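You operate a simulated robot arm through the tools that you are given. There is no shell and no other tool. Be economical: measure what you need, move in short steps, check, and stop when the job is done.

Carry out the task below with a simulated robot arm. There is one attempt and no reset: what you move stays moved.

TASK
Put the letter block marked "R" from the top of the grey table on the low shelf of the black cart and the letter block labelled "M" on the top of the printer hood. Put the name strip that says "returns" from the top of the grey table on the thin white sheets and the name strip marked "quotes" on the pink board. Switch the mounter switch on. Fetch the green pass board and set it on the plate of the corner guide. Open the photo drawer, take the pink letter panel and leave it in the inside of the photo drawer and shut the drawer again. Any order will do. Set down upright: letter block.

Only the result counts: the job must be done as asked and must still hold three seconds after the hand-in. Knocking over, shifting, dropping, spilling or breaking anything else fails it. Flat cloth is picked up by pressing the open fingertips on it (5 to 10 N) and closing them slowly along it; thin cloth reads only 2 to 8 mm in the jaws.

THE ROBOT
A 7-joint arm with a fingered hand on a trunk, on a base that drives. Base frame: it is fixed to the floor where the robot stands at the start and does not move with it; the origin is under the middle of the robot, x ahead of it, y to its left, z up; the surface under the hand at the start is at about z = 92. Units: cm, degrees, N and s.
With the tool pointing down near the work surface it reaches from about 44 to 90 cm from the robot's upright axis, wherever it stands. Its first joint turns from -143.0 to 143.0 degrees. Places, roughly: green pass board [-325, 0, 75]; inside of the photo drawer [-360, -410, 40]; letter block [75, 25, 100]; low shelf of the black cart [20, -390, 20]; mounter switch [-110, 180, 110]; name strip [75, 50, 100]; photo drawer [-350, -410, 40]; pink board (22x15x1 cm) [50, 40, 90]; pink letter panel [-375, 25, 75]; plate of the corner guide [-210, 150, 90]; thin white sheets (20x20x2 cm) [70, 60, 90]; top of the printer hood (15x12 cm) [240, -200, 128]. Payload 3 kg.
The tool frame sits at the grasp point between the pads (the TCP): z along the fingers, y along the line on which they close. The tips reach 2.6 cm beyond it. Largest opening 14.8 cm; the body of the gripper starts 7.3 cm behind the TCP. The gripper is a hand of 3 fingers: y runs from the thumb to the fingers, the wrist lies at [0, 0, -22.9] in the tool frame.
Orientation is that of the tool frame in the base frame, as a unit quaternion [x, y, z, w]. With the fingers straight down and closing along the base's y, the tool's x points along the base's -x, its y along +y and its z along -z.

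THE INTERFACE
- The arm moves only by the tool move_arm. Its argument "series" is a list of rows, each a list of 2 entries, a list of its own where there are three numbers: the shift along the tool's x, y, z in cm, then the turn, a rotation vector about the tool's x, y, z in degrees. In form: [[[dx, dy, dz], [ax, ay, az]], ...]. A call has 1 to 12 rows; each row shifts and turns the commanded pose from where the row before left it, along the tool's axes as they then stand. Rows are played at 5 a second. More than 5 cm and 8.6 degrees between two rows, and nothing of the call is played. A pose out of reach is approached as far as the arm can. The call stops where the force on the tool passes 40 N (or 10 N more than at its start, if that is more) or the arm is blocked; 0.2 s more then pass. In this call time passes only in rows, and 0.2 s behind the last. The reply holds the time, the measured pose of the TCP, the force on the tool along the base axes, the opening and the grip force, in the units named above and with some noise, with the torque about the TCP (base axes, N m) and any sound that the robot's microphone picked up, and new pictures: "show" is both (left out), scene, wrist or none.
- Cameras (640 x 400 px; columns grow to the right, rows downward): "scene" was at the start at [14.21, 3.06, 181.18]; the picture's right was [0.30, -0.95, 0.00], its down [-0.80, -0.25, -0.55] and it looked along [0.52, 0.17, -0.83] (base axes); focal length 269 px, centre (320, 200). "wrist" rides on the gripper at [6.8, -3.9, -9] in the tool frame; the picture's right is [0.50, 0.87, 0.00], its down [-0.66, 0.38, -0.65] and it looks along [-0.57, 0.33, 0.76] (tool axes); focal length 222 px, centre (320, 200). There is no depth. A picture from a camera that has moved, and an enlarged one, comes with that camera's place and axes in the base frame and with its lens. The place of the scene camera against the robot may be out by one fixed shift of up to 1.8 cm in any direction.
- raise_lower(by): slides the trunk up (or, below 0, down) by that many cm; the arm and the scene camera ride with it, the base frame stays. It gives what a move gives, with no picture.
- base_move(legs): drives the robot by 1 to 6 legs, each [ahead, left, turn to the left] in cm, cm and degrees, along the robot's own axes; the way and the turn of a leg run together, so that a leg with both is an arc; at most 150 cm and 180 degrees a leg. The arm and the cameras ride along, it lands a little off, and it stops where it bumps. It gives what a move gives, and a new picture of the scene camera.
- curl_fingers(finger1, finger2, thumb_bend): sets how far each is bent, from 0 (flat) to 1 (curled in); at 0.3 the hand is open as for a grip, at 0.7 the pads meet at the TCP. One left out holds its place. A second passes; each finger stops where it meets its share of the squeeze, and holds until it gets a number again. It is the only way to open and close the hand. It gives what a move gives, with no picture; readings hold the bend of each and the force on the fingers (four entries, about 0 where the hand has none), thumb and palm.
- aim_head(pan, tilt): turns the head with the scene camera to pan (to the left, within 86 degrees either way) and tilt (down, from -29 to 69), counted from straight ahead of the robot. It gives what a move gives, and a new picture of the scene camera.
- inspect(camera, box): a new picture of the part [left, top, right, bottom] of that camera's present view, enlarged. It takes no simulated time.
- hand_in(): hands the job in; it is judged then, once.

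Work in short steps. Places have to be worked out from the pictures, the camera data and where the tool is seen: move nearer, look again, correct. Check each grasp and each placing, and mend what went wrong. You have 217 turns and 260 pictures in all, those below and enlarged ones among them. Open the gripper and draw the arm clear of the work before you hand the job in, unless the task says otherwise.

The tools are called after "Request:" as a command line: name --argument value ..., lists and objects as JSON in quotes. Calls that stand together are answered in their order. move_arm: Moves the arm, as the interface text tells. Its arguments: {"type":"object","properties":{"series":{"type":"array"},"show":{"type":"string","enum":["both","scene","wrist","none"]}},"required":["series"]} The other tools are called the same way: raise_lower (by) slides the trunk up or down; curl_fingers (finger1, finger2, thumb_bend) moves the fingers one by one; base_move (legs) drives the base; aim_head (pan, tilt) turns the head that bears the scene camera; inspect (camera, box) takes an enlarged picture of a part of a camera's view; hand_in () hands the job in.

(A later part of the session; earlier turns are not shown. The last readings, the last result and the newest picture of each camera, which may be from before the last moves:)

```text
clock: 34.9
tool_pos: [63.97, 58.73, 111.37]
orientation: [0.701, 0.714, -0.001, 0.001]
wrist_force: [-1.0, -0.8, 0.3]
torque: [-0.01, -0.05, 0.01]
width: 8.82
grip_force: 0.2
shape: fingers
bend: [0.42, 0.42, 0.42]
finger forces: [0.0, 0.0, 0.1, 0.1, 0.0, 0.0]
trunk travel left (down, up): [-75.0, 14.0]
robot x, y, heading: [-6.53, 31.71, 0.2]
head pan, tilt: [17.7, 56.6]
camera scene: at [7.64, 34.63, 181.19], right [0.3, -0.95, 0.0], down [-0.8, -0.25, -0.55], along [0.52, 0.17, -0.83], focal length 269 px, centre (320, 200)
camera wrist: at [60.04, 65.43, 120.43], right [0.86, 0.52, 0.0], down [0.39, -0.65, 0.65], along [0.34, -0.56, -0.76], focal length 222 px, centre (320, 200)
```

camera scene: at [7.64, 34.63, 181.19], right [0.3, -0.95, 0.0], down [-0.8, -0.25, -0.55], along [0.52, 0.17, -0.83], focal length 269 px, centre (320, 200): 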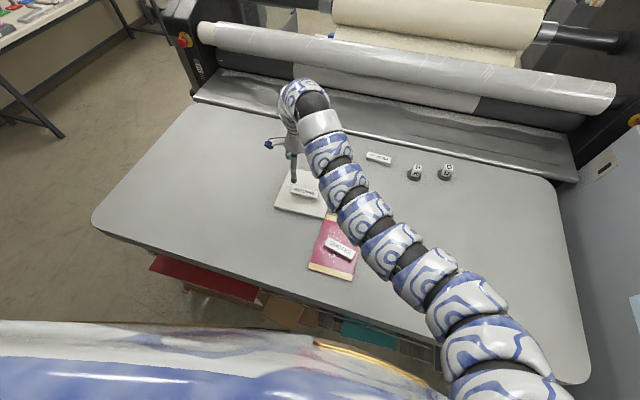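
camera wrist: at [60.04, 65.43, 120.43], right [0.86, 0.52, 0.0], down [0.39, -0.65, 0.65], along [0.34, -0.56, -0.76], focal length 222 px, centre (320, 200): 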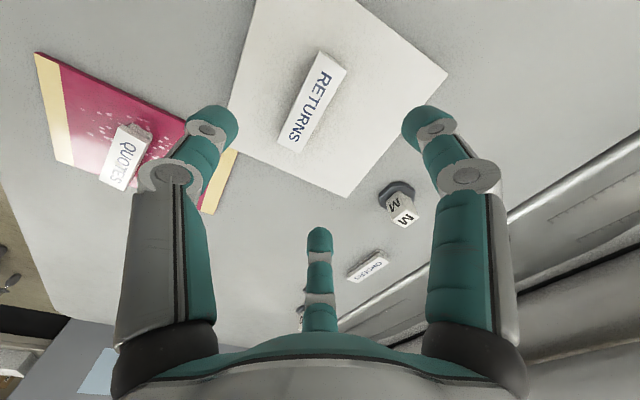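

Both strips are placed. The M block stands at about [82.5,52.5]; I drive to put it in reach.

Request:
base_move --legs '[[9, 5, 0]]'

Request:
inspect --camera "wrist" --box '[200, 80, 520, 280]'

```text
clock: 36.0
tool_pos: [71.46, 62.64, 111.36]
orientation: [0.702, 0.712, 0.001, -0.001]
wrist_force: [-0.1, 0.0, -0.2]
torque: [0.02, 0.06, 0.04]
width: 8.81
grip_force: 0.0
shape: fingers
bend: [0.42, 0.42, 0.42]
finger forces: [0.1, 0.0, 0.1, 0.1, 0.0, 0.0]
trunk travel left (down, up): [-75.0, 14.0]
robot x, y, heading: [1.08, 35.94, -0.2]
head pan, tilt: [17.7, 56.6]
stopped in leg 1: the robot was blocked; the commanded pose is now the measured one
camera scene: at [15.1, 38.67, 181.18], right [0.3, -0.95, 0.0], down [-0.8, -0.25, -0.55], along [0.52, 0.17, -0.83], focal length 269 px, centre (320, 200)
```

scene: 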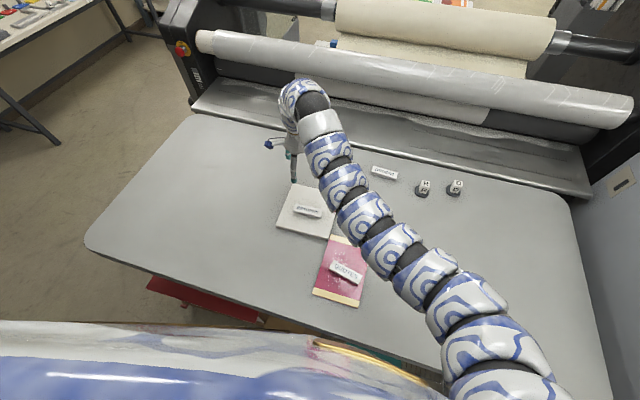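

```text
2.00 times, centred on (360, 180) of wrist
camera zoom: at [67.58, 69.35, 120.39], right [0.86, 0.51, 0.0], down [0.39, -0.65, 0.65], along [0.34, -0.56, -0.76], focal length 444 px, centre (240, 240)
```

zoom: 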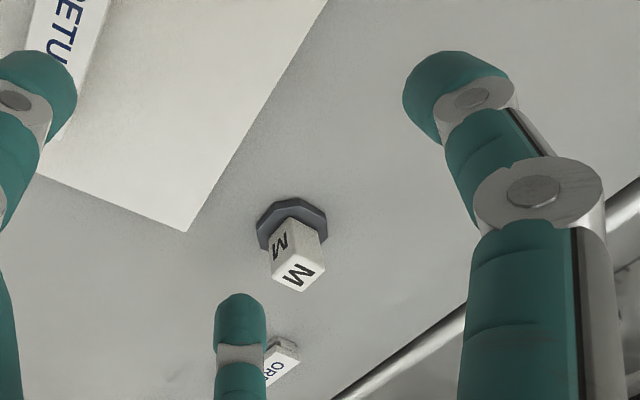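

M is at [82.4,52.5] with its top at z≈98.5. I move above it.

Request:
move_arm --series '[[[-3.42, 3.4, 1], [0, 0, 0]], [[-3.42, 3.4, 1], [0, 0, 0]], [[-3.42, 3.9, 1], [0, 0, 0]]]'

```text
refused: row 3 steps farther than a row can; nothing moved
```

Row 3 is too long; I split it.

Request:
move_arm --series '[[[-3.42, 3.4, 1], [0, 0, 0]], [[-3.42, 3.4, 1], [0, 0, 0]], [[-3.42, 3.4, 1], [0, 0, 0]], [[0, 0.6, 1], [0, 0, 0]]]'

```text
clock: 37.0
tool_pos: [82.41, 52.43, 107.41]
orientation: [0.702, 0.713, 0.0, 0.0]
wrist_force: [0.1, -0.2, 0.4]
torque: [0.0, -0.02, 0.01]
width: 8.81
grip_force: 0.0
shape: fingers
bend: [0.42, 0.42, 0.42]
finger forces: [0.0, 0.1, 0.1, 0.0, 0.0, 0.0]
trunk travel left (down, up): [-75.0, 14.0]
robot x, y, heading: [0.66, 35.86, -0.1]
head pan, tilt: [17.7, 56.6]
camera scene: at [15.04, 38.71, 181.19], right [0.3, -0.95, 0.0], down [-0.8, -0.25, -0.55], along [0.52, 0.17, -0.83], focal length 269 px, centre (320, 200)
camera wrist: at [78.44, 59.16, 116.33], right [0.86, 0.51, 0.0], down [0.39, -0.65, 0.65], along [0.33, -0.56, -0.76], focal length 222 px, centre (320, 200)
```

scene: 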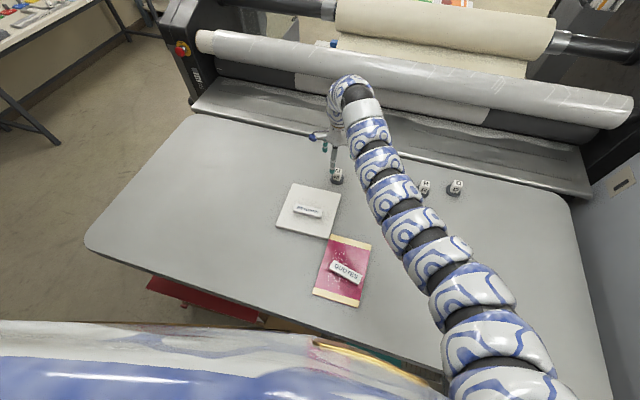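
wrist: 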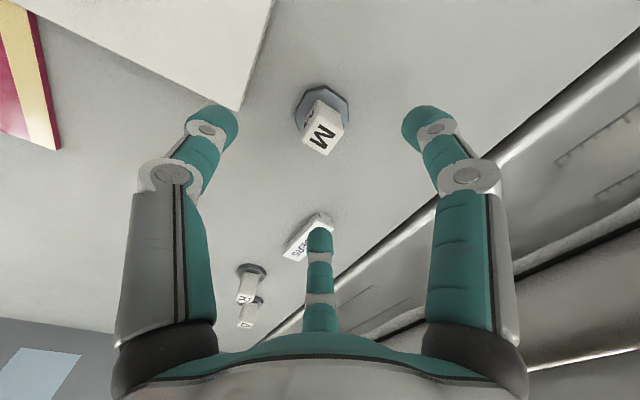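

Alignment is good. I lower to TCP z ≈ 97.2 and close gently.

Request:
move_arm --series '[[[0, 0, 4], [0, 0, 0]], [[0, 0, 4], [0, 0, 0]], [[0, 0, 2.2], [0, 0, 0]]]' --show "wrist"

Request:
curl_fingers --finger1 0.6 --finger2 0.6 --thumb_bend 0.6

Request:
inspect --camera "wrist" --box '[80, 0, 560, 300]'

```text
clock: 37.8
tool_pos: [82.57, 52.46, 97.19]
orientation: [0.702, 0.713, 0.0, 0.0]
wrist_force: [-0.1, -0.1, 0.2]
torque: [-0.02, 0.02, -0.01]
width: 8.83
grip_force: 0.1
shape: fingers
bend: [0.42, 0.42, 0.42]
finger forces: [0.0, 0.0, 0.0, 0.1, 0.0, 0.0]
trunk travel left (down, up): [-75.0, 14.0]
robot x, y, heading: [0.98, 35.53, -0.0]
head pan, tilt: [17.7, 56.6]
camera wrist: at [78.55, 59.19, 106.22], right [0.86, 0.51, 0.0], down [0.39, -0.65, 0.65], along [0.33, -0.56, -0.76], focal length 222 px, centre (320, 200)
```

wrist: 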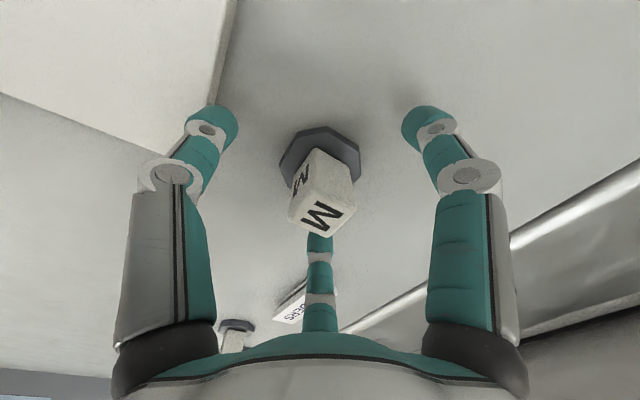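

```text
clock: 38.8
tool_pos: [82.49, 52.35, 97.22]
orientation: [0.702, 0.712, 0.0, -0.001]
wrist_force: [1.0, -1.3, -0.7]
torque: [0.01, 0.02, 0.0]
width: 3.01
grip_force: 0.1
shape: fingers
bend: [0.6, 0.59, 0.6]
finger forces: [0.0, 0.8, 0.1, 0.0, 0.0, 0.1]
trunk travel left (down, up): [-75.0, 14.0]
robot x, y, heading: [0.62, 35.92, -0.2]
head pan, tilt: [17.7, 56.6]
```

```text
1.33 times, centred on (320, 150) of wrist
camera zoom: at [78.55, 59.2, 106.25], right [0.86, 0.51, 0.0], down [0.39, -0.65, 0.65], along [0.34, -0.56, -0.76], focal length 296 px, centre (320, 267)
```

zoom: 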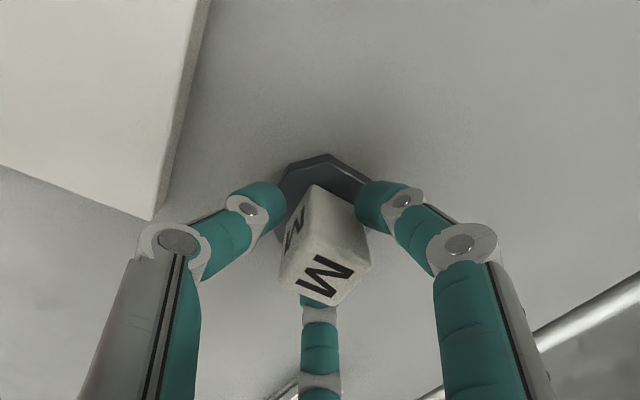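

Finger 2 just touches. I close the rest with a moderate squeeze.

Request:
curl_fingers --finger1 0.68 --finger2 0.66 --thumb_bend 0.7

Request:
inspect --camera "wrist" --box '[80, 0, 560, 300]'

```text
clock: 39.8
tool_pos: [82.5, 52.56, 97.37]
orientation: [0.702, 0.712, 0.001, -0.001]
wrist_force: [-1.0, 0.1, 0.4]
torque: [0.03, 0.0, 0.02]
width: 1.88
grip_force: 7.9
shape: fingers
bend: [0.62, 0.6, 0.66]
finger forces: [5.0, 4.8, 0.1, 0.1, 6.2, 0.0]
trunk travel left (down, up): [-75.0, 14.0]
robot x, y, heading: [0.9, 35.23, -0.4]
head pan, tilt: [17.7, 56.6]
```

```text
1.33 times, centred on (320, 150) of wrist
camera zoom: at [78.55, 59.22, 106.24], right [0.86, 0.51, 0.0], down [0.39, -0.65, 0.65], along [0.34, -0.56, -0.76], focal length 296 px, centre (320, 267)
```

zoom: 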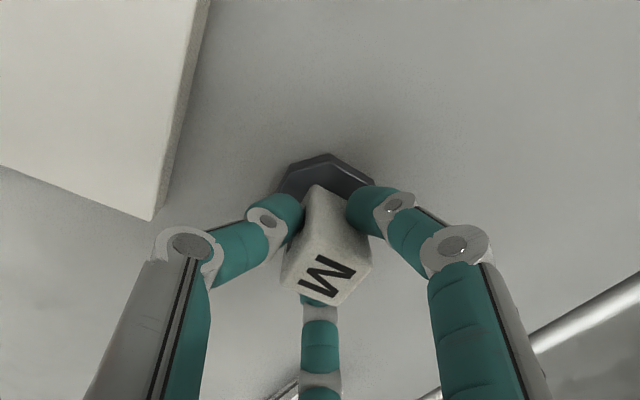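

Good three-point grip. I tighten a little, lift, and check.

Request:
curl_fingers --finger1 0.74 --finger2 0.72 --thumb_bend 0.76

Request:
move_arm --series '[[[0, 0, -2], [0, 0, 0]], [[0, 0, -3], [0, 0, 0]], [[0, 0, -4], [0, 0, 0]], [[0, 0, -4], [0, 0, 0]]]' --show "wrist"

```text
clock: 40.8
tool_pos: [82.53, 52.47, 97.24]
orientation: [0.702, 0.712, 0.001, 0.0]
wrist_force: [0.6, -0.5, -0.1]
torque: [-0.03, -0.05, -0.02]
width: 1.35
grip_force: 14.8
shape: fingers
bend: [0.62, 0.6, 0.68]
finger forces: [9.6, 9.9, 0.0, 0.0, 11.0, 0.0]
trunk travel left (down, up): [-75.0, 14.0]
robot x, y, heading: [0.66, 35.79, -0.3]
head pan, tilt: [17.7, 56.6]
```

```text
clock: 41.8
tool_pos: [82.51, 52.49, 110.3]
orientation: [0.702, 0.712, 0.001, 0.0]
wrist_force: [-0.3, 0.3, -4.3]
torque: [0.0, 0.0, -0.02]
width: 1.3
grip_force: 14.8
shape: fingers
bend: [0.61, 0.6, 0.68]
finger forces: [9.2, 9.3, 0.0, 0.1, 10.6, 0.0]
trunk travel left (down, up): [-75.0, 14.0]
robot x, y, heading: [0.75, 35.57, -0.1]
head pan, tilt: [17.7, 56.6]
camera wrist: at [78.52, 59.18, 119.21], right [0.86, 0.51, 0.0], down [0.39, -0.65, 0.65], along [0.34, -0.56, -0.76], focal length 222 px, centre (320, 200)
```

wrist: 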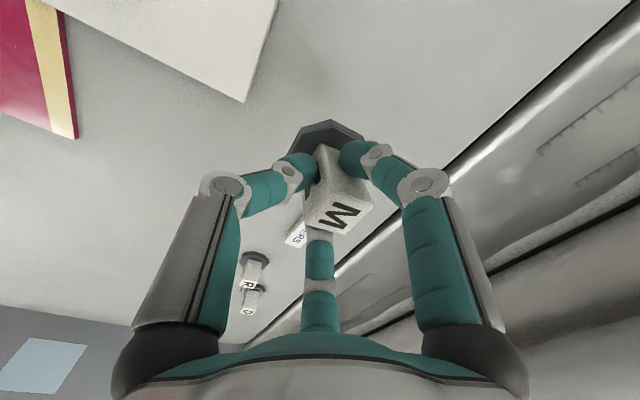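

M is held (≈4 N weight). I back away from the table and look to the right to learn the layout.

Request:
base_move --legs '[[-60, 0, 0]]'

Request:
aim_head --pan -50 --tilt 15

```text
clock: 45.2
tool_pos: [22.72, 52.02, 110.14]
orientation: [0.706, 0.708, 0.001, 0.0]
wrist_force: [1.2, 0.2, -4.0]
torque: [0.02, 0.03, 0.0]
width: 1.32
grip_force: 14.5
shape: fingers
bend: [0.61, 0.6, 0.68]
finger forces: [9.4, 9.2, 0.1, 0.0, 10.5, 0.0]
trunk travel left (down, up): [-75.0, 14.0]
robot x, y, heading: [-59.04, 36.17, -0.9]
head pan, tilt: [17.7, 56.6]
camera scene: at [-44.75, 38.99, 181.19], right [0.29, -0.96, 0.0], down [-0.8, -0.24, -0.55], along [0.53, 0.16, -0.83], focal length 269 px, centre (320, 200)
```

scene: 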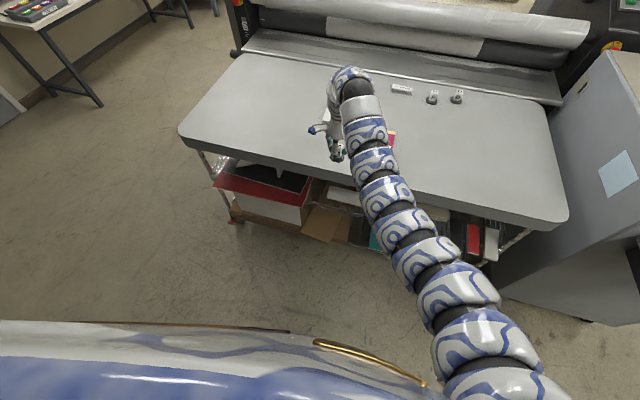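

```text
clock: 46.6
tool_pos: [22.87, 52.07, 110.16]
orientation: [0.706, 0.708, 0.0, -0.001]
wrist_force: [-0.2, 0.3, -3.8]
torque: [0.01, 0.03, -0.01]
width: 1.34
grip_force: 14.8
shape: fingers
bend: [0.61, 0.6, 0.68]
finger forces: [9.4, 9.2, 0.1, 0.0, 10.4, 0.1]
trunk travel left (down, up): [-75.0, 14.0]
robot x, y, heading: [-58.95, 36.04, -0.7]
head pan, tilt: [-50.0, 15.0]
camera scene: at [-45.49, 29.71, 187.4], right [-0.77, -0.63, 0.0], down [-0.16, 0.2, -0.97], along [0.61, -0.75, -0.26], focal length 269 px, centre (320, 200)
```

scene: 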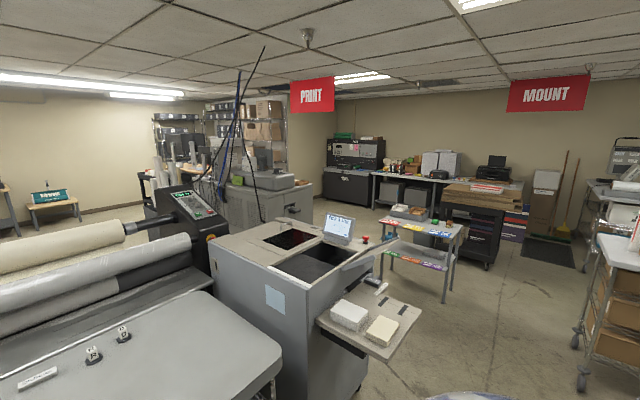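

Let me enlarge the regions of the printer hood and the cart.

Request:
inspect --camera "scene" --box '[200, 120, 360, 220]'

Request:
inspect --camera "scene" --box '[370, 140, 610, 290]'

```text
4.00 times, centred on (280, 170) of scene
camera zoom: at [-45.49, 29.71, 187.4], right [-0.77, -0.63, 0.0], down [-0.16, 0.2, -0.97], along [0.61, -0.75, -0.26], focal length 1078 px, centre (480, 320)
```

zoom: 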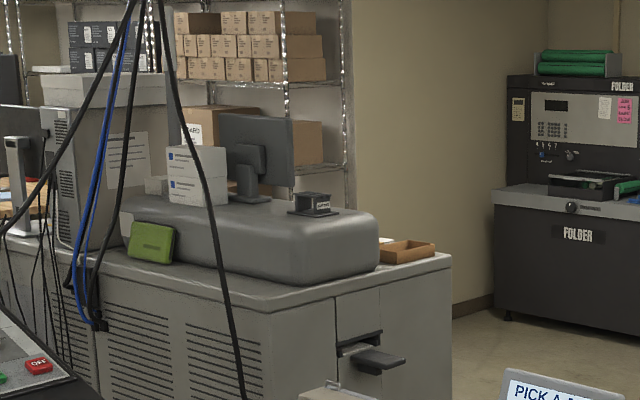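

```text
2.67 times, centred on (490, 215) of scene
camera zoom: at [-45.49, 29.71, 187.4], right [-0.77, -0.63, 0.0], down [-0.16, 0.2, -0.97], along [0.61, -0.75, -0.26], focal length 718 px, centre (-133, 160)
```

zoom: 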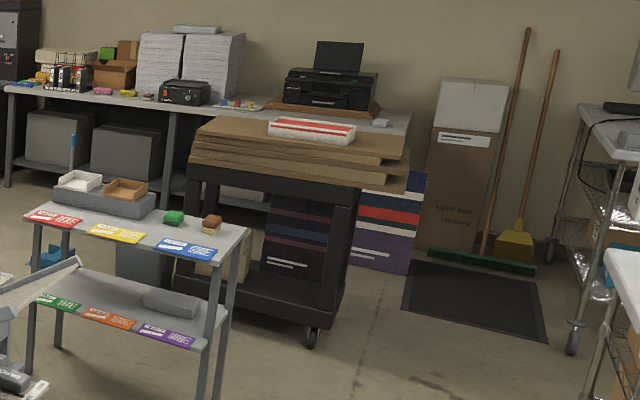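

The hood is on the grey cabinet past the cutter machine; I raise the trunk, then drive back and to the right to look along the aisle.

Request:
raise_lower --by 14

Request:
base_move --legs '[[-25, 0, 0], [0, -130, 0]]'

```text
clock: 48.2
tool_pos: [22.89, 52.06, 124.16]
orientation: [0.706, 0.708, 0.001, -0.001]
wrist_force: [0.3, -0.6, -3.8]
torque: [0.01, 0.02, -0.01]
width: 1.32
grip_force: 14.8
shape: fingers
bend: [0.61, 0.6, 0.68]
finger forces: [9.1, 9.2, 0.1, 0.0, 10.4, 0.0]
trunk travel left (down, up): [-89.0, 0.0]
robot x, y, heading: [-59.07, 36.0, -0.8]
head pan, tilt: [-50.0, 15.0]
```

```text
clock: 56.1
tool_pos: [-4.37, -77.44, 124.26]
orientation: [0.709, 0.705, 0.0, -0.001]
wrist_force: [0.6, 0.1, -4.2]
torque: [0.01, -0.01, 0.01]
width: 1.32
grip_force: 14.5
shape: fingers
bend: [0.61, 0.6, 0.68]
finger forces: [9.2, 9.2, 0.1, 0.1, 10.2, 0.0]
trunk travel left (down, up): [-89.0, 0.0]
robot x, y, heading: [-86.27, -92.7, -1.4]
head pan, tilt: [-50.0, 15.0]
camera scene: at [-72.91, -99.33, 201.4], right [-0.78, -0.63, 0.0], down [-0.16, 0.2, -0.97], along [0.6, -0.75, -0.26], focal length 269 px, centre (320, 200)
```

scene: 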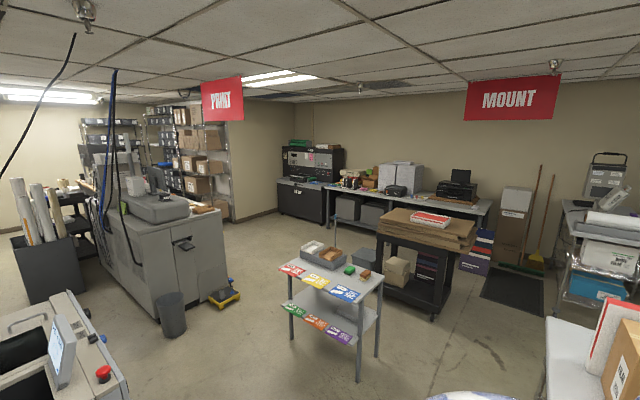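

The corridor between cutter (y > −120) and label table (y < −238) is clear. I drive right, then ahead along y ≈ −180.

Request:
base_move --legs '[[0, -87, 1.4], [150, 0, 0], [30, 0, 0]]'

Request:
aim_head --pan 0 --tilt 30

```text
clock: 60.7
tool_pos: [-5.28, -161.27, 124.08]
orientation: [0.7, 0.715, 0.001, 0.001]
wrist_force: [-0.6, 0.6, -3.7]
torque: [-0.01, 0.01, 0.01]
width: 1.3
grip_force: 14.3
shape: fingers
bend: [0.61, 0.6, 0.68]
finger forces: [9.2, 9.1, 0.0, 0.0, 10.1, 0.0]
trunk travel left (down, up): [-89.0, 0.0]
robot x, y, heading: [-86.68, -178.47, 0.3]
head pan, tilt: [-50.0, 15.0]
stopped in leg 1: the robot was blocked; the commanded pose is now the measured one
camera scene: at [-73.28, -184.73, 201.4], right [-0.76, -0.65, 0.0], down [-0.17, 0.2, -0.97], along [0.62, -0.74, -0.26], focal length 269 px, centre (320, 200)
```

scene: 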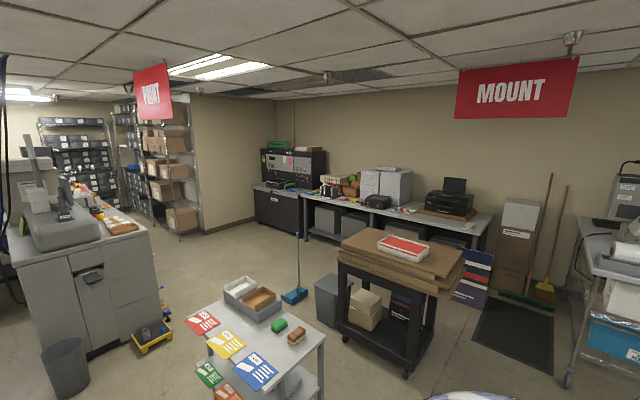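

```text
clock: 61.9
tool_pos: [-5.37, -161.34, 124.13]
orientation: [0.699, 0.715, 0.001, 0.0]
wrist_force: [-0.3, 0.3, -3.5]
torque: [0.0, 0.06, 0.01]
width: 1.29
grip_force: 14.3
shape: fingers
bend: [0.62, 0.6, 0.68]
finger forces: [9.2, 9.0, 0.0, 0.1, 10.2, 0.0]
trunk travel left (down, up): [-89.0, 0.0]
robot x, y, heading: [-86.65, -178.83, 0.5]
head pan, tilt: [0.0, 30.0]
camera scene: at [-70.32, -177.69, 198.98], right [0.0, -1.0, 0.0], down [-0.5, 0.0, -0.87], along [0.87, 0.0, -0.5], focal length 269 px, centre (320, 200)
```

scene: 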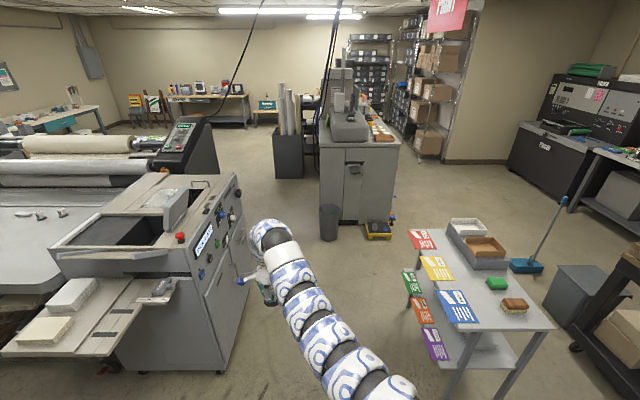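

Let me enlarge the hood and the floor in front of it.

Request:
inspect --camera "scene" --box '[290, 60, 450, 260]'

```text
2.00 times, centred on (370, 160) of scene
camera zoom: at [-70.32, -177.69, 198.98], right [0.0, -1.0, 0.0], down [-0.5, 0.0, -0.87], along [0.87, 0.0, -0.5], focal length 539 px, centre (220, 280)
```

zoom: 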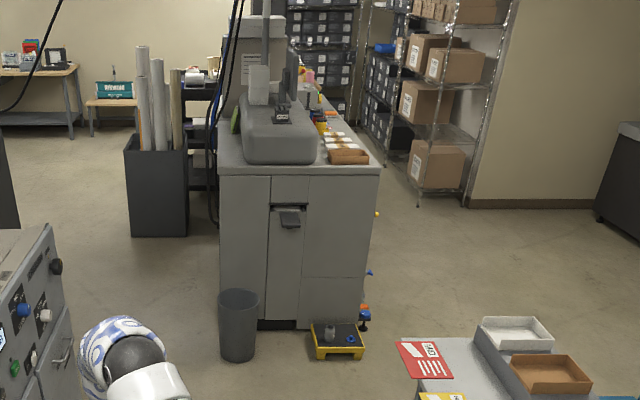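

The best standing place is north-west of the hood (about [205,−138]), avoiding the trash can at [181,−188]. First I raise and retract the arm a bit.

Request:
move_arm --series '[[[0, -2, -4], [0, 0, 0]], [[0, -2, -4], [0, 0, 0]], [[0, -2, -4], [0, 0, 0]], [[0, -2, -4], [0, 0, 0]], [[0, -2, -4], [0, 0, 0]], [[0, -2, -2], [0, 0, 0]]]' --show "none"

Request:
base_move --legs '[[150, 6, 0], [46, 5, 0]]'

```text
clock: 63.3
tool_pos: [-12.32, -161.63, 138.11]
orientation: [0.699, 0.715, 0.001, 0.001]
wrist_force: [0.1, 0.4, -3.8]
torque: [-0.02, 0.02, 0.03]
width: 1.24
grip_force: 14.3
shape: fingers
bend: [0.62, 0.6, 0.68]
finger forces: [9.1, 8.6, 0.1, 0.0, 10.0, 0.0]
out of reach, approached as far as the arm can: row 4, 5, 6
trunk travel left (down, up): [-89.0, 0.0]
robot x, y, heading: [-86.87, -179.24, 0.1]
head pan, tilt: [0.0, 30.0]
```

```text
refused: leg 1 is longer than a leg can be; nothing moved
```

TCP is at z 138, radius 77 — adequate for the hood (128 + 5). I drive ahead to about [109,−168].

Request:
base_move --legs '[[148, 5, 0], [48, 6, 0]]'

```text
clock: 73.1
tool_pos: [184.33, -148.88, 138.02]
orientation: [0.697, 0.717, 0.001, -0.001]
wrist_force: [-0.4, 0.8, -4.2]
torque: [0.02, 0.0, 0.0]
width: 1.2
grip_force: 13.8
shape: fingers
bend: [0.62, 0.6, 0.71]
finger forces: [9.0, 8.7, 0.0, 0.0, 9.7, 0.1]
trunk travel left (down, up): [-89.0, 0.0]
robot x, y, heading: [109.68, -166.67, 0.9]
head pan, tilt: [0.0, 30.0]
camera scene: at [126.44, -165.38, 198.97], right [0.01, -1.0, 0.0], down [-0.5, -0.01, -0.87], along [0.87, 0.01, -0.5], focal length 269 px, centre (320, 200)
```

scene: 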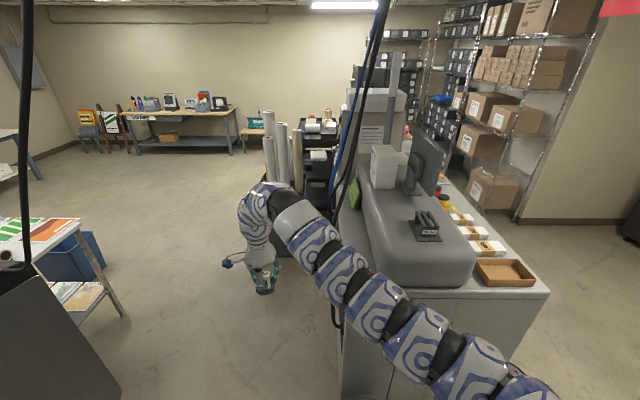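

The hood's free area is around [240,−200]; a black holder stands near [217,−209] and a cable hangs near [237,−177]. I turn right here first so the arm won't sweep through the cable.

Request:
base_move --legs '[[0, 0, -64]]'

Request:
aim_head --pan 30 --tilt 35

Request:
inspect --camera "wrist" --box '[0, 0, 640, 400]'

```text
clock: 76.3
tool_pos: [158.49, -225.44, 138.05]
orientation: [0.97, 0.242, 0.001, 0.001]
wrist_force: [-0.9, 0.3, -4.0]
torque: [0.03, 0.01, 0.0]
width: 1.18
grip_force: 13.0
shape: fingers
bend: [0.62, 0.6, 0.71]
finger forces: [8.9, 8.4, 0.1, 0.0, 9.2, 0.1]
trunk travel left (down, up): [-89.0, 0.0]
robot x, y, heading: [109.82, -166.6, -63.0]
head pan, tilt: [0.0, 30.0]
camera scene: at [116.97, -180.87, 198.98], right [-0.89, -0.45, 0.0], down [-0.23, 0.45, -0.87], along [0.39, -0.77, -0.5], focal length 269 px, centre (320, 200)
```

scene: 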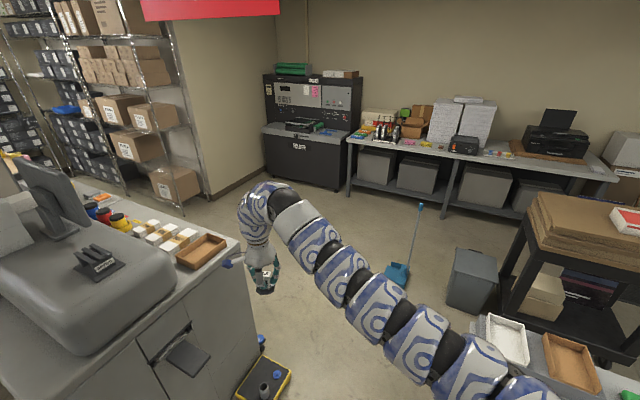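

```text
clock: 77.3
tool_pos: [158.54, -225.42, 138.09]
orientation: [0.971, 0.241, 0.001, -0.001]
wrist_force: [0.0, -0.5, -4.5]
torque: [0.03, 0.04, 0.01]
width: 1.2
grip_force: 13.4
shape: fingers
bend: [0.62, 0.6, 0.71]
finger forces: [9.0, 8.3, 0.0, 0.1, 9.2, 0.1]
trunk travel left (down, up): [-89.0, 0.0]
robot x, y, heading: [109.64, -166.64, -63.1]
head pan, tilt: [30.0, 35.0]
camera scene: at [120.27, -177.61, 198.2], right [-0.55, -0.84, 0.0], down [-0.48, 0.31, -0.82], along [0.69, -0.45, -0.57], focal length 269 px, centre (320, 200)
```

scene: 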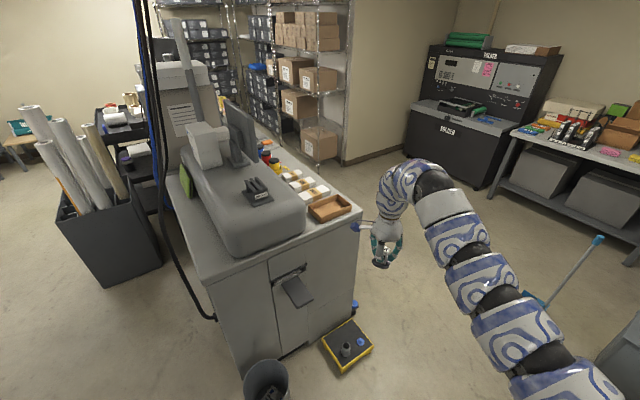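

```text
1.00 times, centred on (320, 200) of wrist (not enlarged: the box is as wide or as high as the picture)
camera zoom: at [162.74, -218.82, 147.06], right [0.85, -0.53, 0.0], down [-0.4, -0.64, 0.65], along [-0.35, -0.55, -0.76], focal length 222 px, centre (320, 200)
```

zoom: 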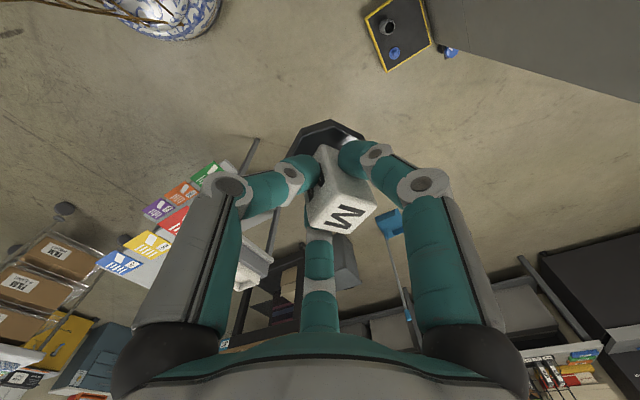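

M is still upright. I now translate the base diagonally in two stages so the hand enters over the hood north of the holder.

Request:
base_move --legs '[[-4.5, 47.5, 0]]'

```text
clock: 80.1
tool_pos: [198.98, -199.81, 138.1]
orientation: [0.971, 0.24, 0.001, 0.001]
wrist_force: [0.2, -0.5, -3.8]
torque: [0.01, 0.0, -0.02]
width: 1.14
grip_force: 13.6
shape: fingers
bend: [0.62, 0.6, 0.71]
finger forces: [8.9, 8.5, 0.0, 0.0, 9.2, 0.1]
trunk travel left (down, up): [-89.0, 0.0]
robot x, y, heading: [150.12, -140.97, -63.1]
head pan, tilt: [30.0, 35.0]
camera scene: at [160.93, -151.95, 198.2], right [-0.55, -0.84, 0.0], down [-0.48, 0.31, -0.82], along [0.69, -0.45, -0.57], focal length 269 px, centre (320, 200)
```

scene: 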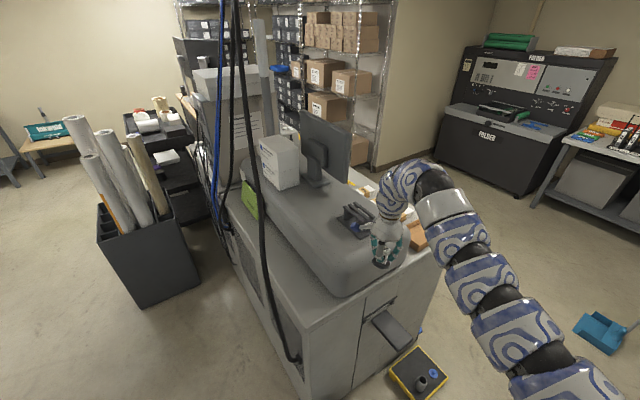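

The target on the hood is clear. I go slightly north first, then in, keeping clear of the holder (y≈−209) and the cable (y≈−177).

Request:
base_move --legs '[[1, 13, 0], [13.2, 25.8, 0]]'

Request:
inspect --camera "wrist" --box '[0, 0, 640, 400]'

```text
clock: 83.0
tool_pos: [240.37, -195.06, 138.14]
orientation: [0.971, 0.24, -0.001, 0.0]
wrist_force: [-0.4, -0.5, -4.5]
torque: [0.02, 0.04, 0.02]
width: 1.19
grip_force: 12.6
shape: fingers
bend: [0.62, 0.6, 0.71]
finger forces: [8.9, 8.3, 0.0, 0.0, 9.0, 0.0]
trunk travel left (down, up): [-89.0, 0.0]
robot x, y, heading: [191.55, -136.05, -62.7]
head pan, tilt: [30.0, 35.0]
camera scene: at [202.15, -147.14, 198.19], right [-0.55, -0.84, 0.0], down [-0.48, 0.31, -0.82], along [0.69, -0.45, -0.57], focal length 269 px, centre (320, 200)
```

scene: 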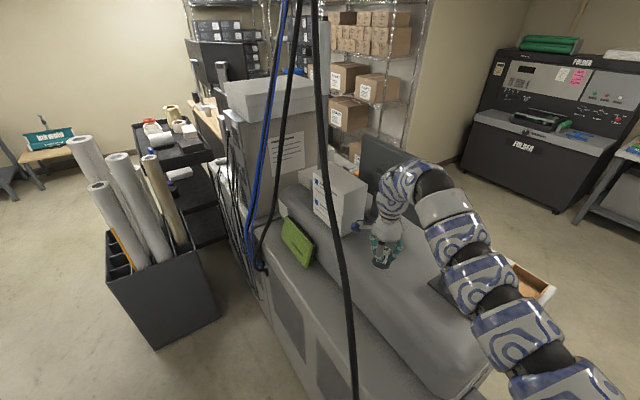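

```text
1.00 times, centred on (320, 200) of wrist (not enlarged: the box is as wide or as high as the picture)
camera zoom: at [244.52, -188.42, 147.01], right [0.85, -0.53, 0.0], down [-0.4, -0.64, 0.65], along [-0.35, -0.55, -0.76], focal length 222 px, centre (320, 200)
```

zoom: 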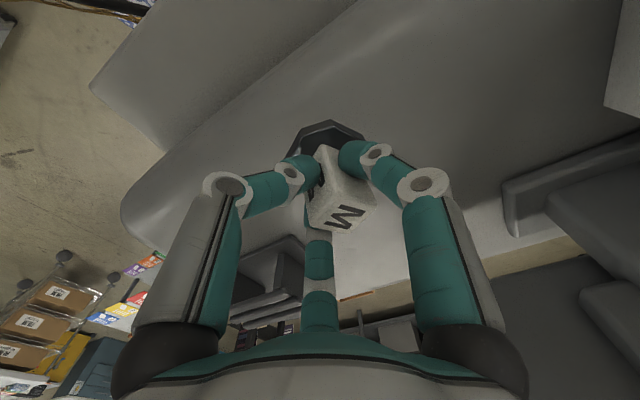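

The block hangs over the hood's flat top. I nudge 4 cm further ahead with the base, then lower.

Request:
base_move --legs '[[4.5, -1.5, 0]]'

Request:
move_arm --series '[[[0, 0, 1.5], [0, 0, 0]], [[0, 0, 1.5], [0, 0, 0]], [[0, 0, 0.7], [0, 0, 0]]]' --show "wrist"

```text
clock: 83.9
tool_pos: [241.05, -200.11, 137.95]
orientation: [0.971, 0.24, 0.001, -0.001]
wrist_force: [-0.2, -0.6, -4.0]
torque: [0.06, 0.06, 0.01]
width: 1.13
grip_force: 13.0
shape: fingers
bend: [0.62, 0.6, 0.71]
finger forces: [8.9, 8.6, 0.0, 0.0, 9.1, 0.0]
trunk travel left (down, up): [-89.0, 0.0]
robot x, y, heading: [192.14, -141.19, -62.9]
head pan, tilt: [30.0, 35.0]
camera scene: at [202.78, -152.21, 198.17], right [-0.55, -0.84, 0.0], down [-0.48, 0.32, -0.82], along [0.69, -0.45, -0.58], focal length 269 px, centre (320, 200)
```

scene: 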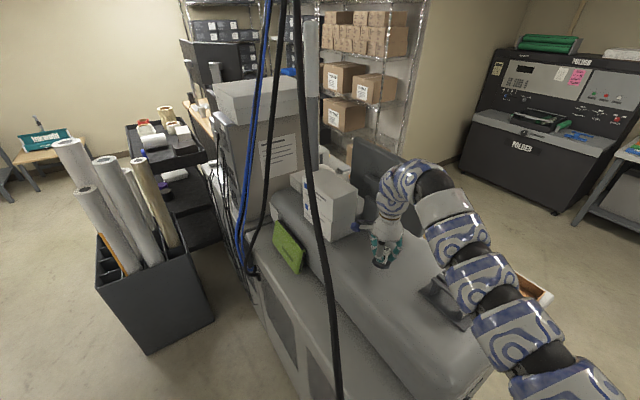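

```text
clock: 84.7
tool_pos: [240.97, -199.9, 134.49]
orientation: [0.971, 0.241, 0.001, 0.0]
wrist_force: [-0.3, 0.0, -3.8]
torque: [0.03, 0.02, 0.01]
width: 1.15
grip_force: 13.2
shape: fingers
bend: [0.62, 0.6, 0.72]
finger forces: [8.9, 8.4, 0.1, 0.0, 9.0, 0.1]
trunk travel left (down, up): [-89.0, 0.0]
robot x, y, heading: [192.27, -140.6, -63.1]
head pan, tilt: [30.0, 35.0]
camera wrist: at [245.05, -193.17, 143.36], right [0.85, -0.53, 0.0], down [-0.4, -0.64, 0.65], along [-0.35, -0.55, -0.76], focal length 222 px, centre (320, 200)
```

wrist: 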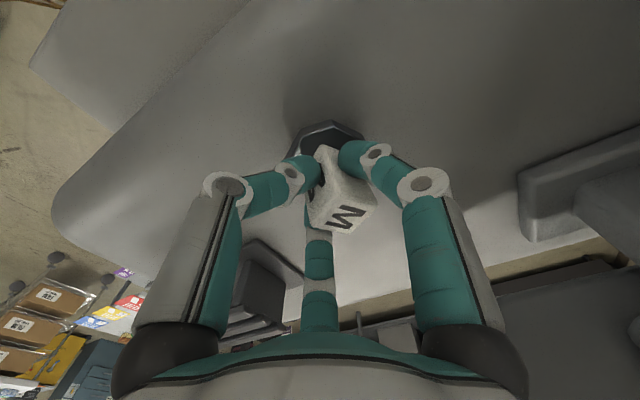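

The block is well over the flat top and its shadow is close; I creep down to contact.

Request:
move_arm --series '[[[0, 0, 0.4], [0, 0, 0]], [[0, 0, 0.3], [0, 0, 0]], [[0, 0, 0.2], [0, 0, 0]], [[0, 0, 0.2], [0, 0, 0]]]' --show "none"

```text
clock: 85.7
tool_pos: [240.93, -199.77, 133.36]
orientation: [0.971, 0.241, 0.001, 0.001]
wrist_force: [0.1, 1.6, 1.7]
torque: [-0.08, 0.02, -0.02]
width: 1.18
grip_force: 15.9
shape: fingers
bend: [0.62, 0.61, 0.71]
finger forces: [9.9, 10.0, 0.0, 0.0, 10.8, 0.0]
trunk travel left (down, up): [-89.0, 0.0]
robot x, y, heading: [192.29, -140.77, -63.2]
head pan, tilt: [30.0, 35.0]
```

Contact began (from −4 to +1.7 N). A tiny bit more, then I release in small steps.

Request:
move_arm --series '[[[0, 0, 0.1], [0, 0, 0]]]' --show "none"

Request:
curl_fingers --finger1 0.58 --finger2 0.57 --thumb_bend 0.6

Request:
curl_fingers --finger1 0.42 --finger2 0.42 --thumb_bend 0.42

Request:
move_arm --series '[[[0, 0, -1.5], [0, 0, 0]], [[0, 0, -1.5], [0, 0, 0]], [[0, 0, -1.5], [0, 0, 0]]]' --show "wrist"

```text
clock: 86.1
tool_pos: [240.81, -199.78, 133.3]
orientation: [0.971, 0.24, 0.001, 0.0]
wrist_force: [-0.5, 1.9, 2.0]
torque: [-0.07, 0.01, -0.05]
width: 1.14
grip_force: 15.1
shape: fingers
bend: [0.62, 0.61, 0.68]
finger forces: [10.0, 10.3, 0.0, 0.1, 10.8, 0.0]
trunk travel left (down, up): [-89.0, 0.0]
robot x, y, heading: [192.31, -140.83, -63.0]
head pan, tilt: [30.0, 35.0]
```

```text
clock: 87.1
tool_pos: [240.75, -199.88, 133.16]
orientation: [0.971, 0.241, 0.001, 0.001]
wrist_force: [0.3, -0.1, -0.1]
torque: [-0.03, -0.01, 0.02]
width: 3.39
grip_force: 0.0
shape: fingers
bend: [0.57, 0.56, 0.6]
finger forces: [0.0, 0.0, 0.0, 0.0, 0.0, 0.0]
trunk travel left (down, up): [-89.0, 0.0]
robot x, y, heading: [192.05, -140.64, -62.9]
head pan, tilt: [30.0, 35.0]
```

```text
clock: 88.1
tool_pos: [240.78, -199.77, 133.23]
orientation: [0.971, 0.24, 0.0, 0.002]
wrist_force: [0.1, 0.2, 0.0]
torque: [0.03, -0.01, 0.01]
width: 8.79
grip_force: 0.0
shape: fingers
bend: [0.42, 0.42, 0.42]
finger forces: [0.1, 0.0, 0.0, 0.0, 0.0, 0.0]
trunk travel left (down, up): [-89.0, 0.0]
robot x, y, heading: [191.93, -140.78, -63.3]
head pan, tilt: [30.0, 35.0]
```

```text
clock: 88.9
tool_pos: [240.79, -199.63, 137.79]
orientation: [0.971, 0.24, 0.0, 0.001]
wrist_force: [-0.7, 1.3, -0.1]
torque: [-0.01, -0.03, 0.01]
width: 8.79
grip_force: 0.1
shape: fingers
bend: [0.42, 0.42, 0.42]
finger forces: [0.0, 0.0, 0.0, 0.0, 0.0, 0.1]
trunk travel left (down, up): [-89.0, 0.0]
robot x, y, heading: [191.94, -140.76, -63.1]
head pan, tilt: [30.0, 35.0]
camera wrist: at [245.03, -193.14, 146.74], right [0.85, -0.53, 0.0], down [-0.4, -0.64, 0.65], along [-0.35, -0.55, -0.76], focal length 222 px, centre (320, 200)
```

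wrist: 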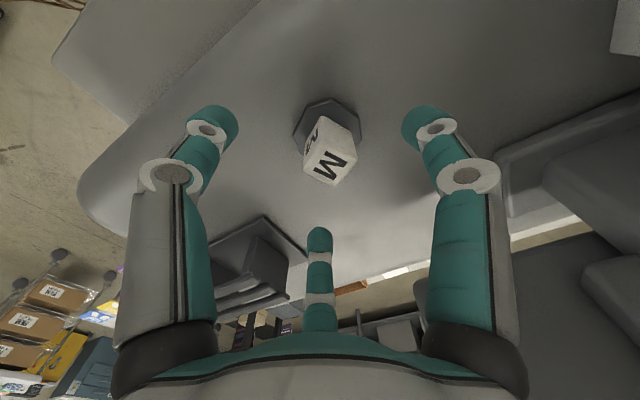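

M stands upright on the hood. I try to raise the hand a little more before leaving.

Request:
move_arm --series '[[[0, 0, -2], [0, 0, 0]], [[0, 0, -2], [0, 0, 0]]]' --show "none"

Request:
curl_fingers --finger1 0.25 --finger2 0.25 --thumb_bend 0.25

Request:
inspect --camera "wrist" --box '[0, 0, 640, 400]'

```text
clock: 89.5
tool_pos: [240.82, -199.81, 141.87]
orientation: [0.971, 0.24, 0.001, 0.0]
wrist_force: [0.3, -0.3, 0.0]
torque: [-0.02, 0.04, -0.01]
width: 8.79
grip_force: 0.1
shape: fingers
bend: [0.42, 0.42, 0.42]
finger forces: [0.0, 0.0, 0.0, 0.1, 0.0, 0.1]
trunk travel left (down, up): [-89.0, 0.0]
robot x, y, heading: [191.93, -140.92, -63.1]
head pan, tilt: [30.0, 35.0]
```

```text
clock: 90.5
tool_pos: [240.71, -199.73, 141.83]
orientation: [0.971, 0.241, 0.001, 0.001]
wrist_force: [-0.1, 0.3, 0.3]
torque: [0.02, 0.02, -0.01]
width: 13.69
grip_force: 0.1
shape: fingers
bend: [0.25, 0.25, 0.25]
finger forces: [0.0, 0.0, 0.0, 0.0, 0.1, 0.0]
trunk travel left (down, up): [-89.0, 0.0]
robot x, y, heading: [192.43, -141.06, -63.2]
head pan, tilt: [30.0, 35.0]
```

```text
1.00 times, centred on (320, 200) of wrist (not enlarged: the box is as wide or as high as the picture)
camera zoom: at [245.03, -193.15, 150.73], right [0.85, -0.53, 0.0], down [-0.4, -0.64, 0.65], along [-0.35, -0.55, -0.76], focal length 222 px, centre (320, 200)
```

zoom: 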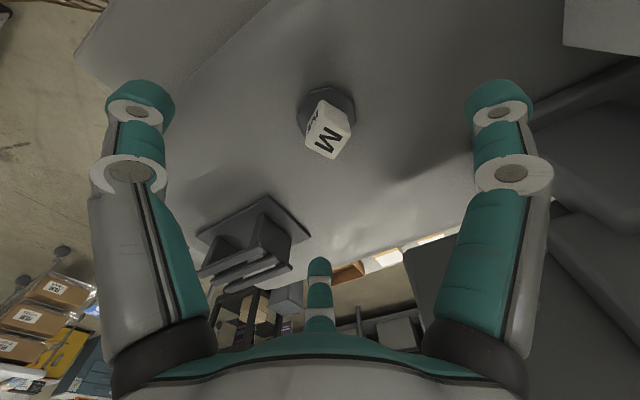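

It reached z 142. I raise further, then retreat the way I came and drive back to the table.

Request:
move_arm --series '[[[0, 0, -2], [0, 0, 0]], [[0, 0, -2], [0, 0, 0]], [[0, 0, -2], [0, 0, 0]]]' --show "none"

Request:
base_move --legs '[[-17, -34.5, 0], [4.5, -48, 0]]'

```text
clock: 91.3
tool_pos: [240.74, -199.88, 147.67]
orientation: [0.971, 0.239, 0.0, 0.0]
wrist_force: [0.1, -0.4, 0.5]
torque: [-0.01, -0.01, 0.02]
width: 13.66
grip_force: 0.0
shape: fingers
bend: [0.25, 0.25, 0.25]
finger forces: [0.0, 0.1, 0.0, 0.0, 0.0, 0.0]
trunk travel left (down, up): [-89.0, 0.0]
robot x, y, heading: [192.08, -140.85, -63.0]
head pan, tilt: [30.0, 35.0]
```

```text
clock: 96.2
tool_pos: [162.14, -225.59, 147.69]
orientation: [0.971, 0.241, 0.001, 0.0]
wrist_force: [-0.1, -0.3, 0.0]
torque: [-0.02, -0.01, 0.02]
width: 13.68
grip_force: 0.0
shape: fingers
bend: [0.25, 0.25, 0.25]
finger forces: [0.0, 0.1, 0.1, 0.1, 0.0, 0.0]
trunk travel left (down, up): [-89.0, 0.0]
robot x, y, heading: [113.22, -166.89, -62.9]
head pan, tilt: [30.0, 35.0]
camera scene: at [123.82, -177.69, 198.21], right [-0.54, -0.84, 0.0], down [-0.48, 0.31, -0.82], along [0.69, -0.45, -0.57], focal length 269 px, centre (320, 200)
```

scene: 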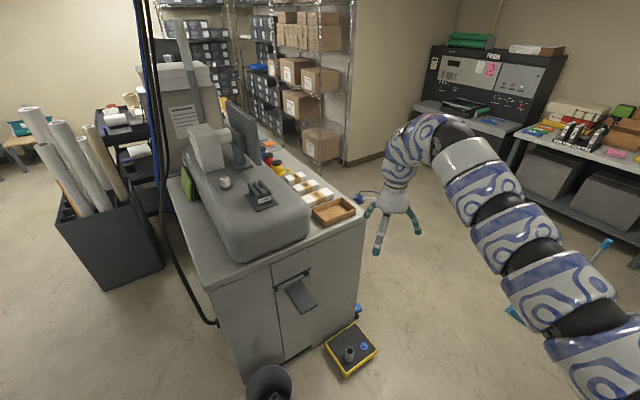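

M stands on the hood. Before fetching R, I look at the cart to plan its approach.

Request:
aim_head --pan -55 --tilt 35

Request:
inspect --camera "scene" --box '[160, 40, 480, 240]'

```text
clock: 97.8
tool_pos: [162.17, -225.63, 147.74]
orientation: [0.971, 0.241, -0.001, 0.0]
wrist_force: [0.0, -0.1, 0.3]
torque: [0.05, 0.0, -0.01]
width: 13.68
grip_force: 0.0
shape: fingers
bend: [0.25, 0.25, 0.25]
finger forces: [0.0, 0.1, 0.0, 0.0, 0.0, 0.1]
trunk travel left (down, up): [-89.0, 0.0]
robot x, y, heading: [113.95, -166.63, -63.1]
head pan, tilt: [-55.0, 35.0]
camera scene: at [112.4, -180.62, 198.21], right [-0.88, 0.47, 0.0], down [0.27, 0.51, -0.82], along [-0.38, -0.72, -0.57], focal length 269 px, centre (320, 200)
```

scene: 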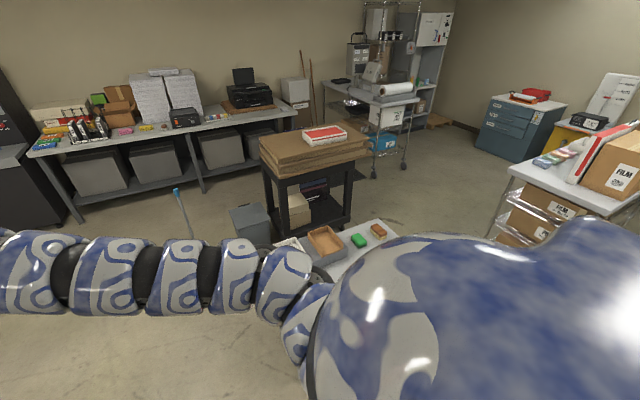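

```text
2.00 times, centred on (320, 140) of scene
camera zoom: at [112.4, -180.62, 198.21], right [-0.88, 0.47, 0.0], down [0.27, 0.51, -0.82], along [-0.38, -0.72, -0.57], focal length 539 px, centre (320, 320)
```

zoom: 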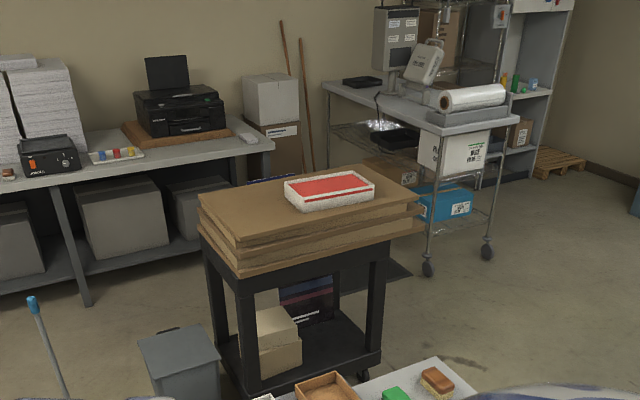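

The cart's low shelf has free space at about x −15..14, y −378..−400, open to the north; I'll grip R with a 45° tilted hand for it. Now I drive back to the table.

Request:
base_move --legs '[[0, 0, 63], [-148, -8, 0], [-50, -3, 0], [0, 130, 0], [0, 64, 0]]'

Request:
aim_head --pan 0 --tilt 50

```text
clock: 110.2
tool_pos: [-6.92, -161.58, 147.68]
orientation: [0.69, 0.724, 0.0, 0.0]
wrist_force: [-0.4, 0.4, 0.0]
torque: [-0.04, -0.04, 0.01]
width: 13.69
grip_force: 0.1
shape: fingers
bend: [0.25, 0.25, 0.25]
finger forces: [0.0, 0.1, 0.0, 0.0, 0.1, 0.0]
trunk travel left (down, up): [-89.0, 0.0]
robot x, y, heading: [-80.61, -180.87, 1.9]
head pan, tilt: [-55.0, 35.0]
stopped in leg 3: the robot was blocked; the commanded pose is now the measured one
camera scene: at [-68.15, -186.54, 198.23], right [-0.8, -0.6, 0.0], down [-0.34, 0.46, -0.82], along [0.49, -0.66, -0.57], focal length 269 px, centre (320, 200)
```

scene: 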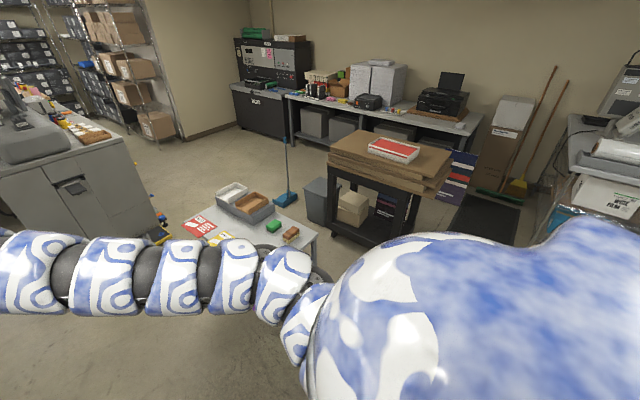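

```text
clock: 111.5
tool_pos: [-6.82, -161.79, 147.71]
orientation: [0.69, 0.724, 0.0, 0.0]
wrist_force: [0.1, -0.4, -0.3]
torque: [-0.01, -0.02, 0.02]
width: 13.66
grip_force: 0.0
shape: fingers
bend: [0.25, 0.25, 0.25]
finger forces: [0.0, 0.0, 0.1, 0.0, 0.0, 0.0]
trunk travel left (down, up): [-89.0, 0.0]
robot x, y, heading: [-81.04, -180.93, 2.1]
head pan, tilt: [0.0, 50.0]
camera scene: at [-65.69, -179.5, 196.04], right [0.03, -1.0, 0.0], down [-0.77, -0.03, -0.64], along [0.64, 0.02, -0.77], focal length 269 px, centre (320, 200)
```

scene: 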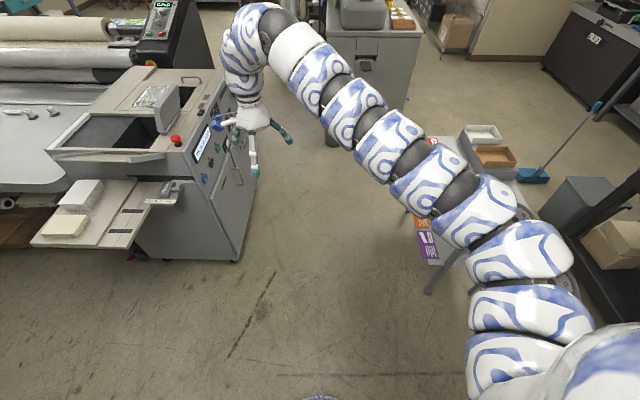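

Something behind blocks at x ≈ −81 here. I move slightly ahead, straighten, and go left to y ≈ 18.

Request:
base_move --legs '[[6, 0, -2], [0, 130, 0], [0, 69, 0], [60, 0, 0]]'

```text
clock: 125.0
tool_pos: [60.5, 35.39, 147.74]
orientation: [0.702, 0.713, 0.0, 0.0]
wrist_force: [0.0, -0.1, -1.0]
torque: [-0.01, 0.04, 0.0]
width: 13.7
grip_force: 0.0
shape: fingers
bend: [0.25, 0.25, 0.25]
finger forces: [0.0, 0.1, 0.1, 0.0, 0.0, 0.0]
trunk travel left (down, up): [-89.0, 0.0]
robot x, y, heading: [-14.04, 18.6, 0.2]
head pan, tilt: [0.0, 50.0]
camera scene: at [1.13, 19.54, 196.03], right [0.0, -1.0, 0.0], down [-0.77, 0.0, -0.64], along [0.64, 0.0, -0.77], focal length 269 px, centre (320, 200)
```

scene: 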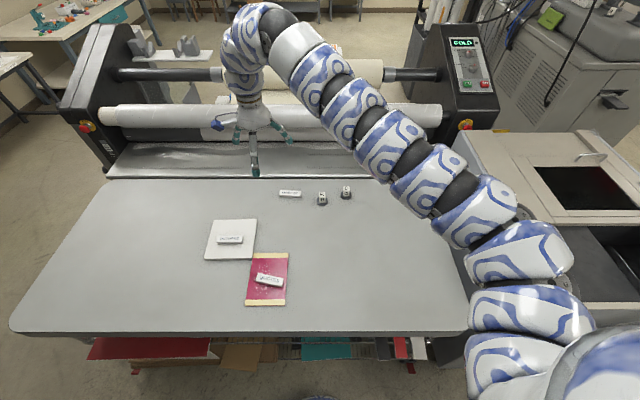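

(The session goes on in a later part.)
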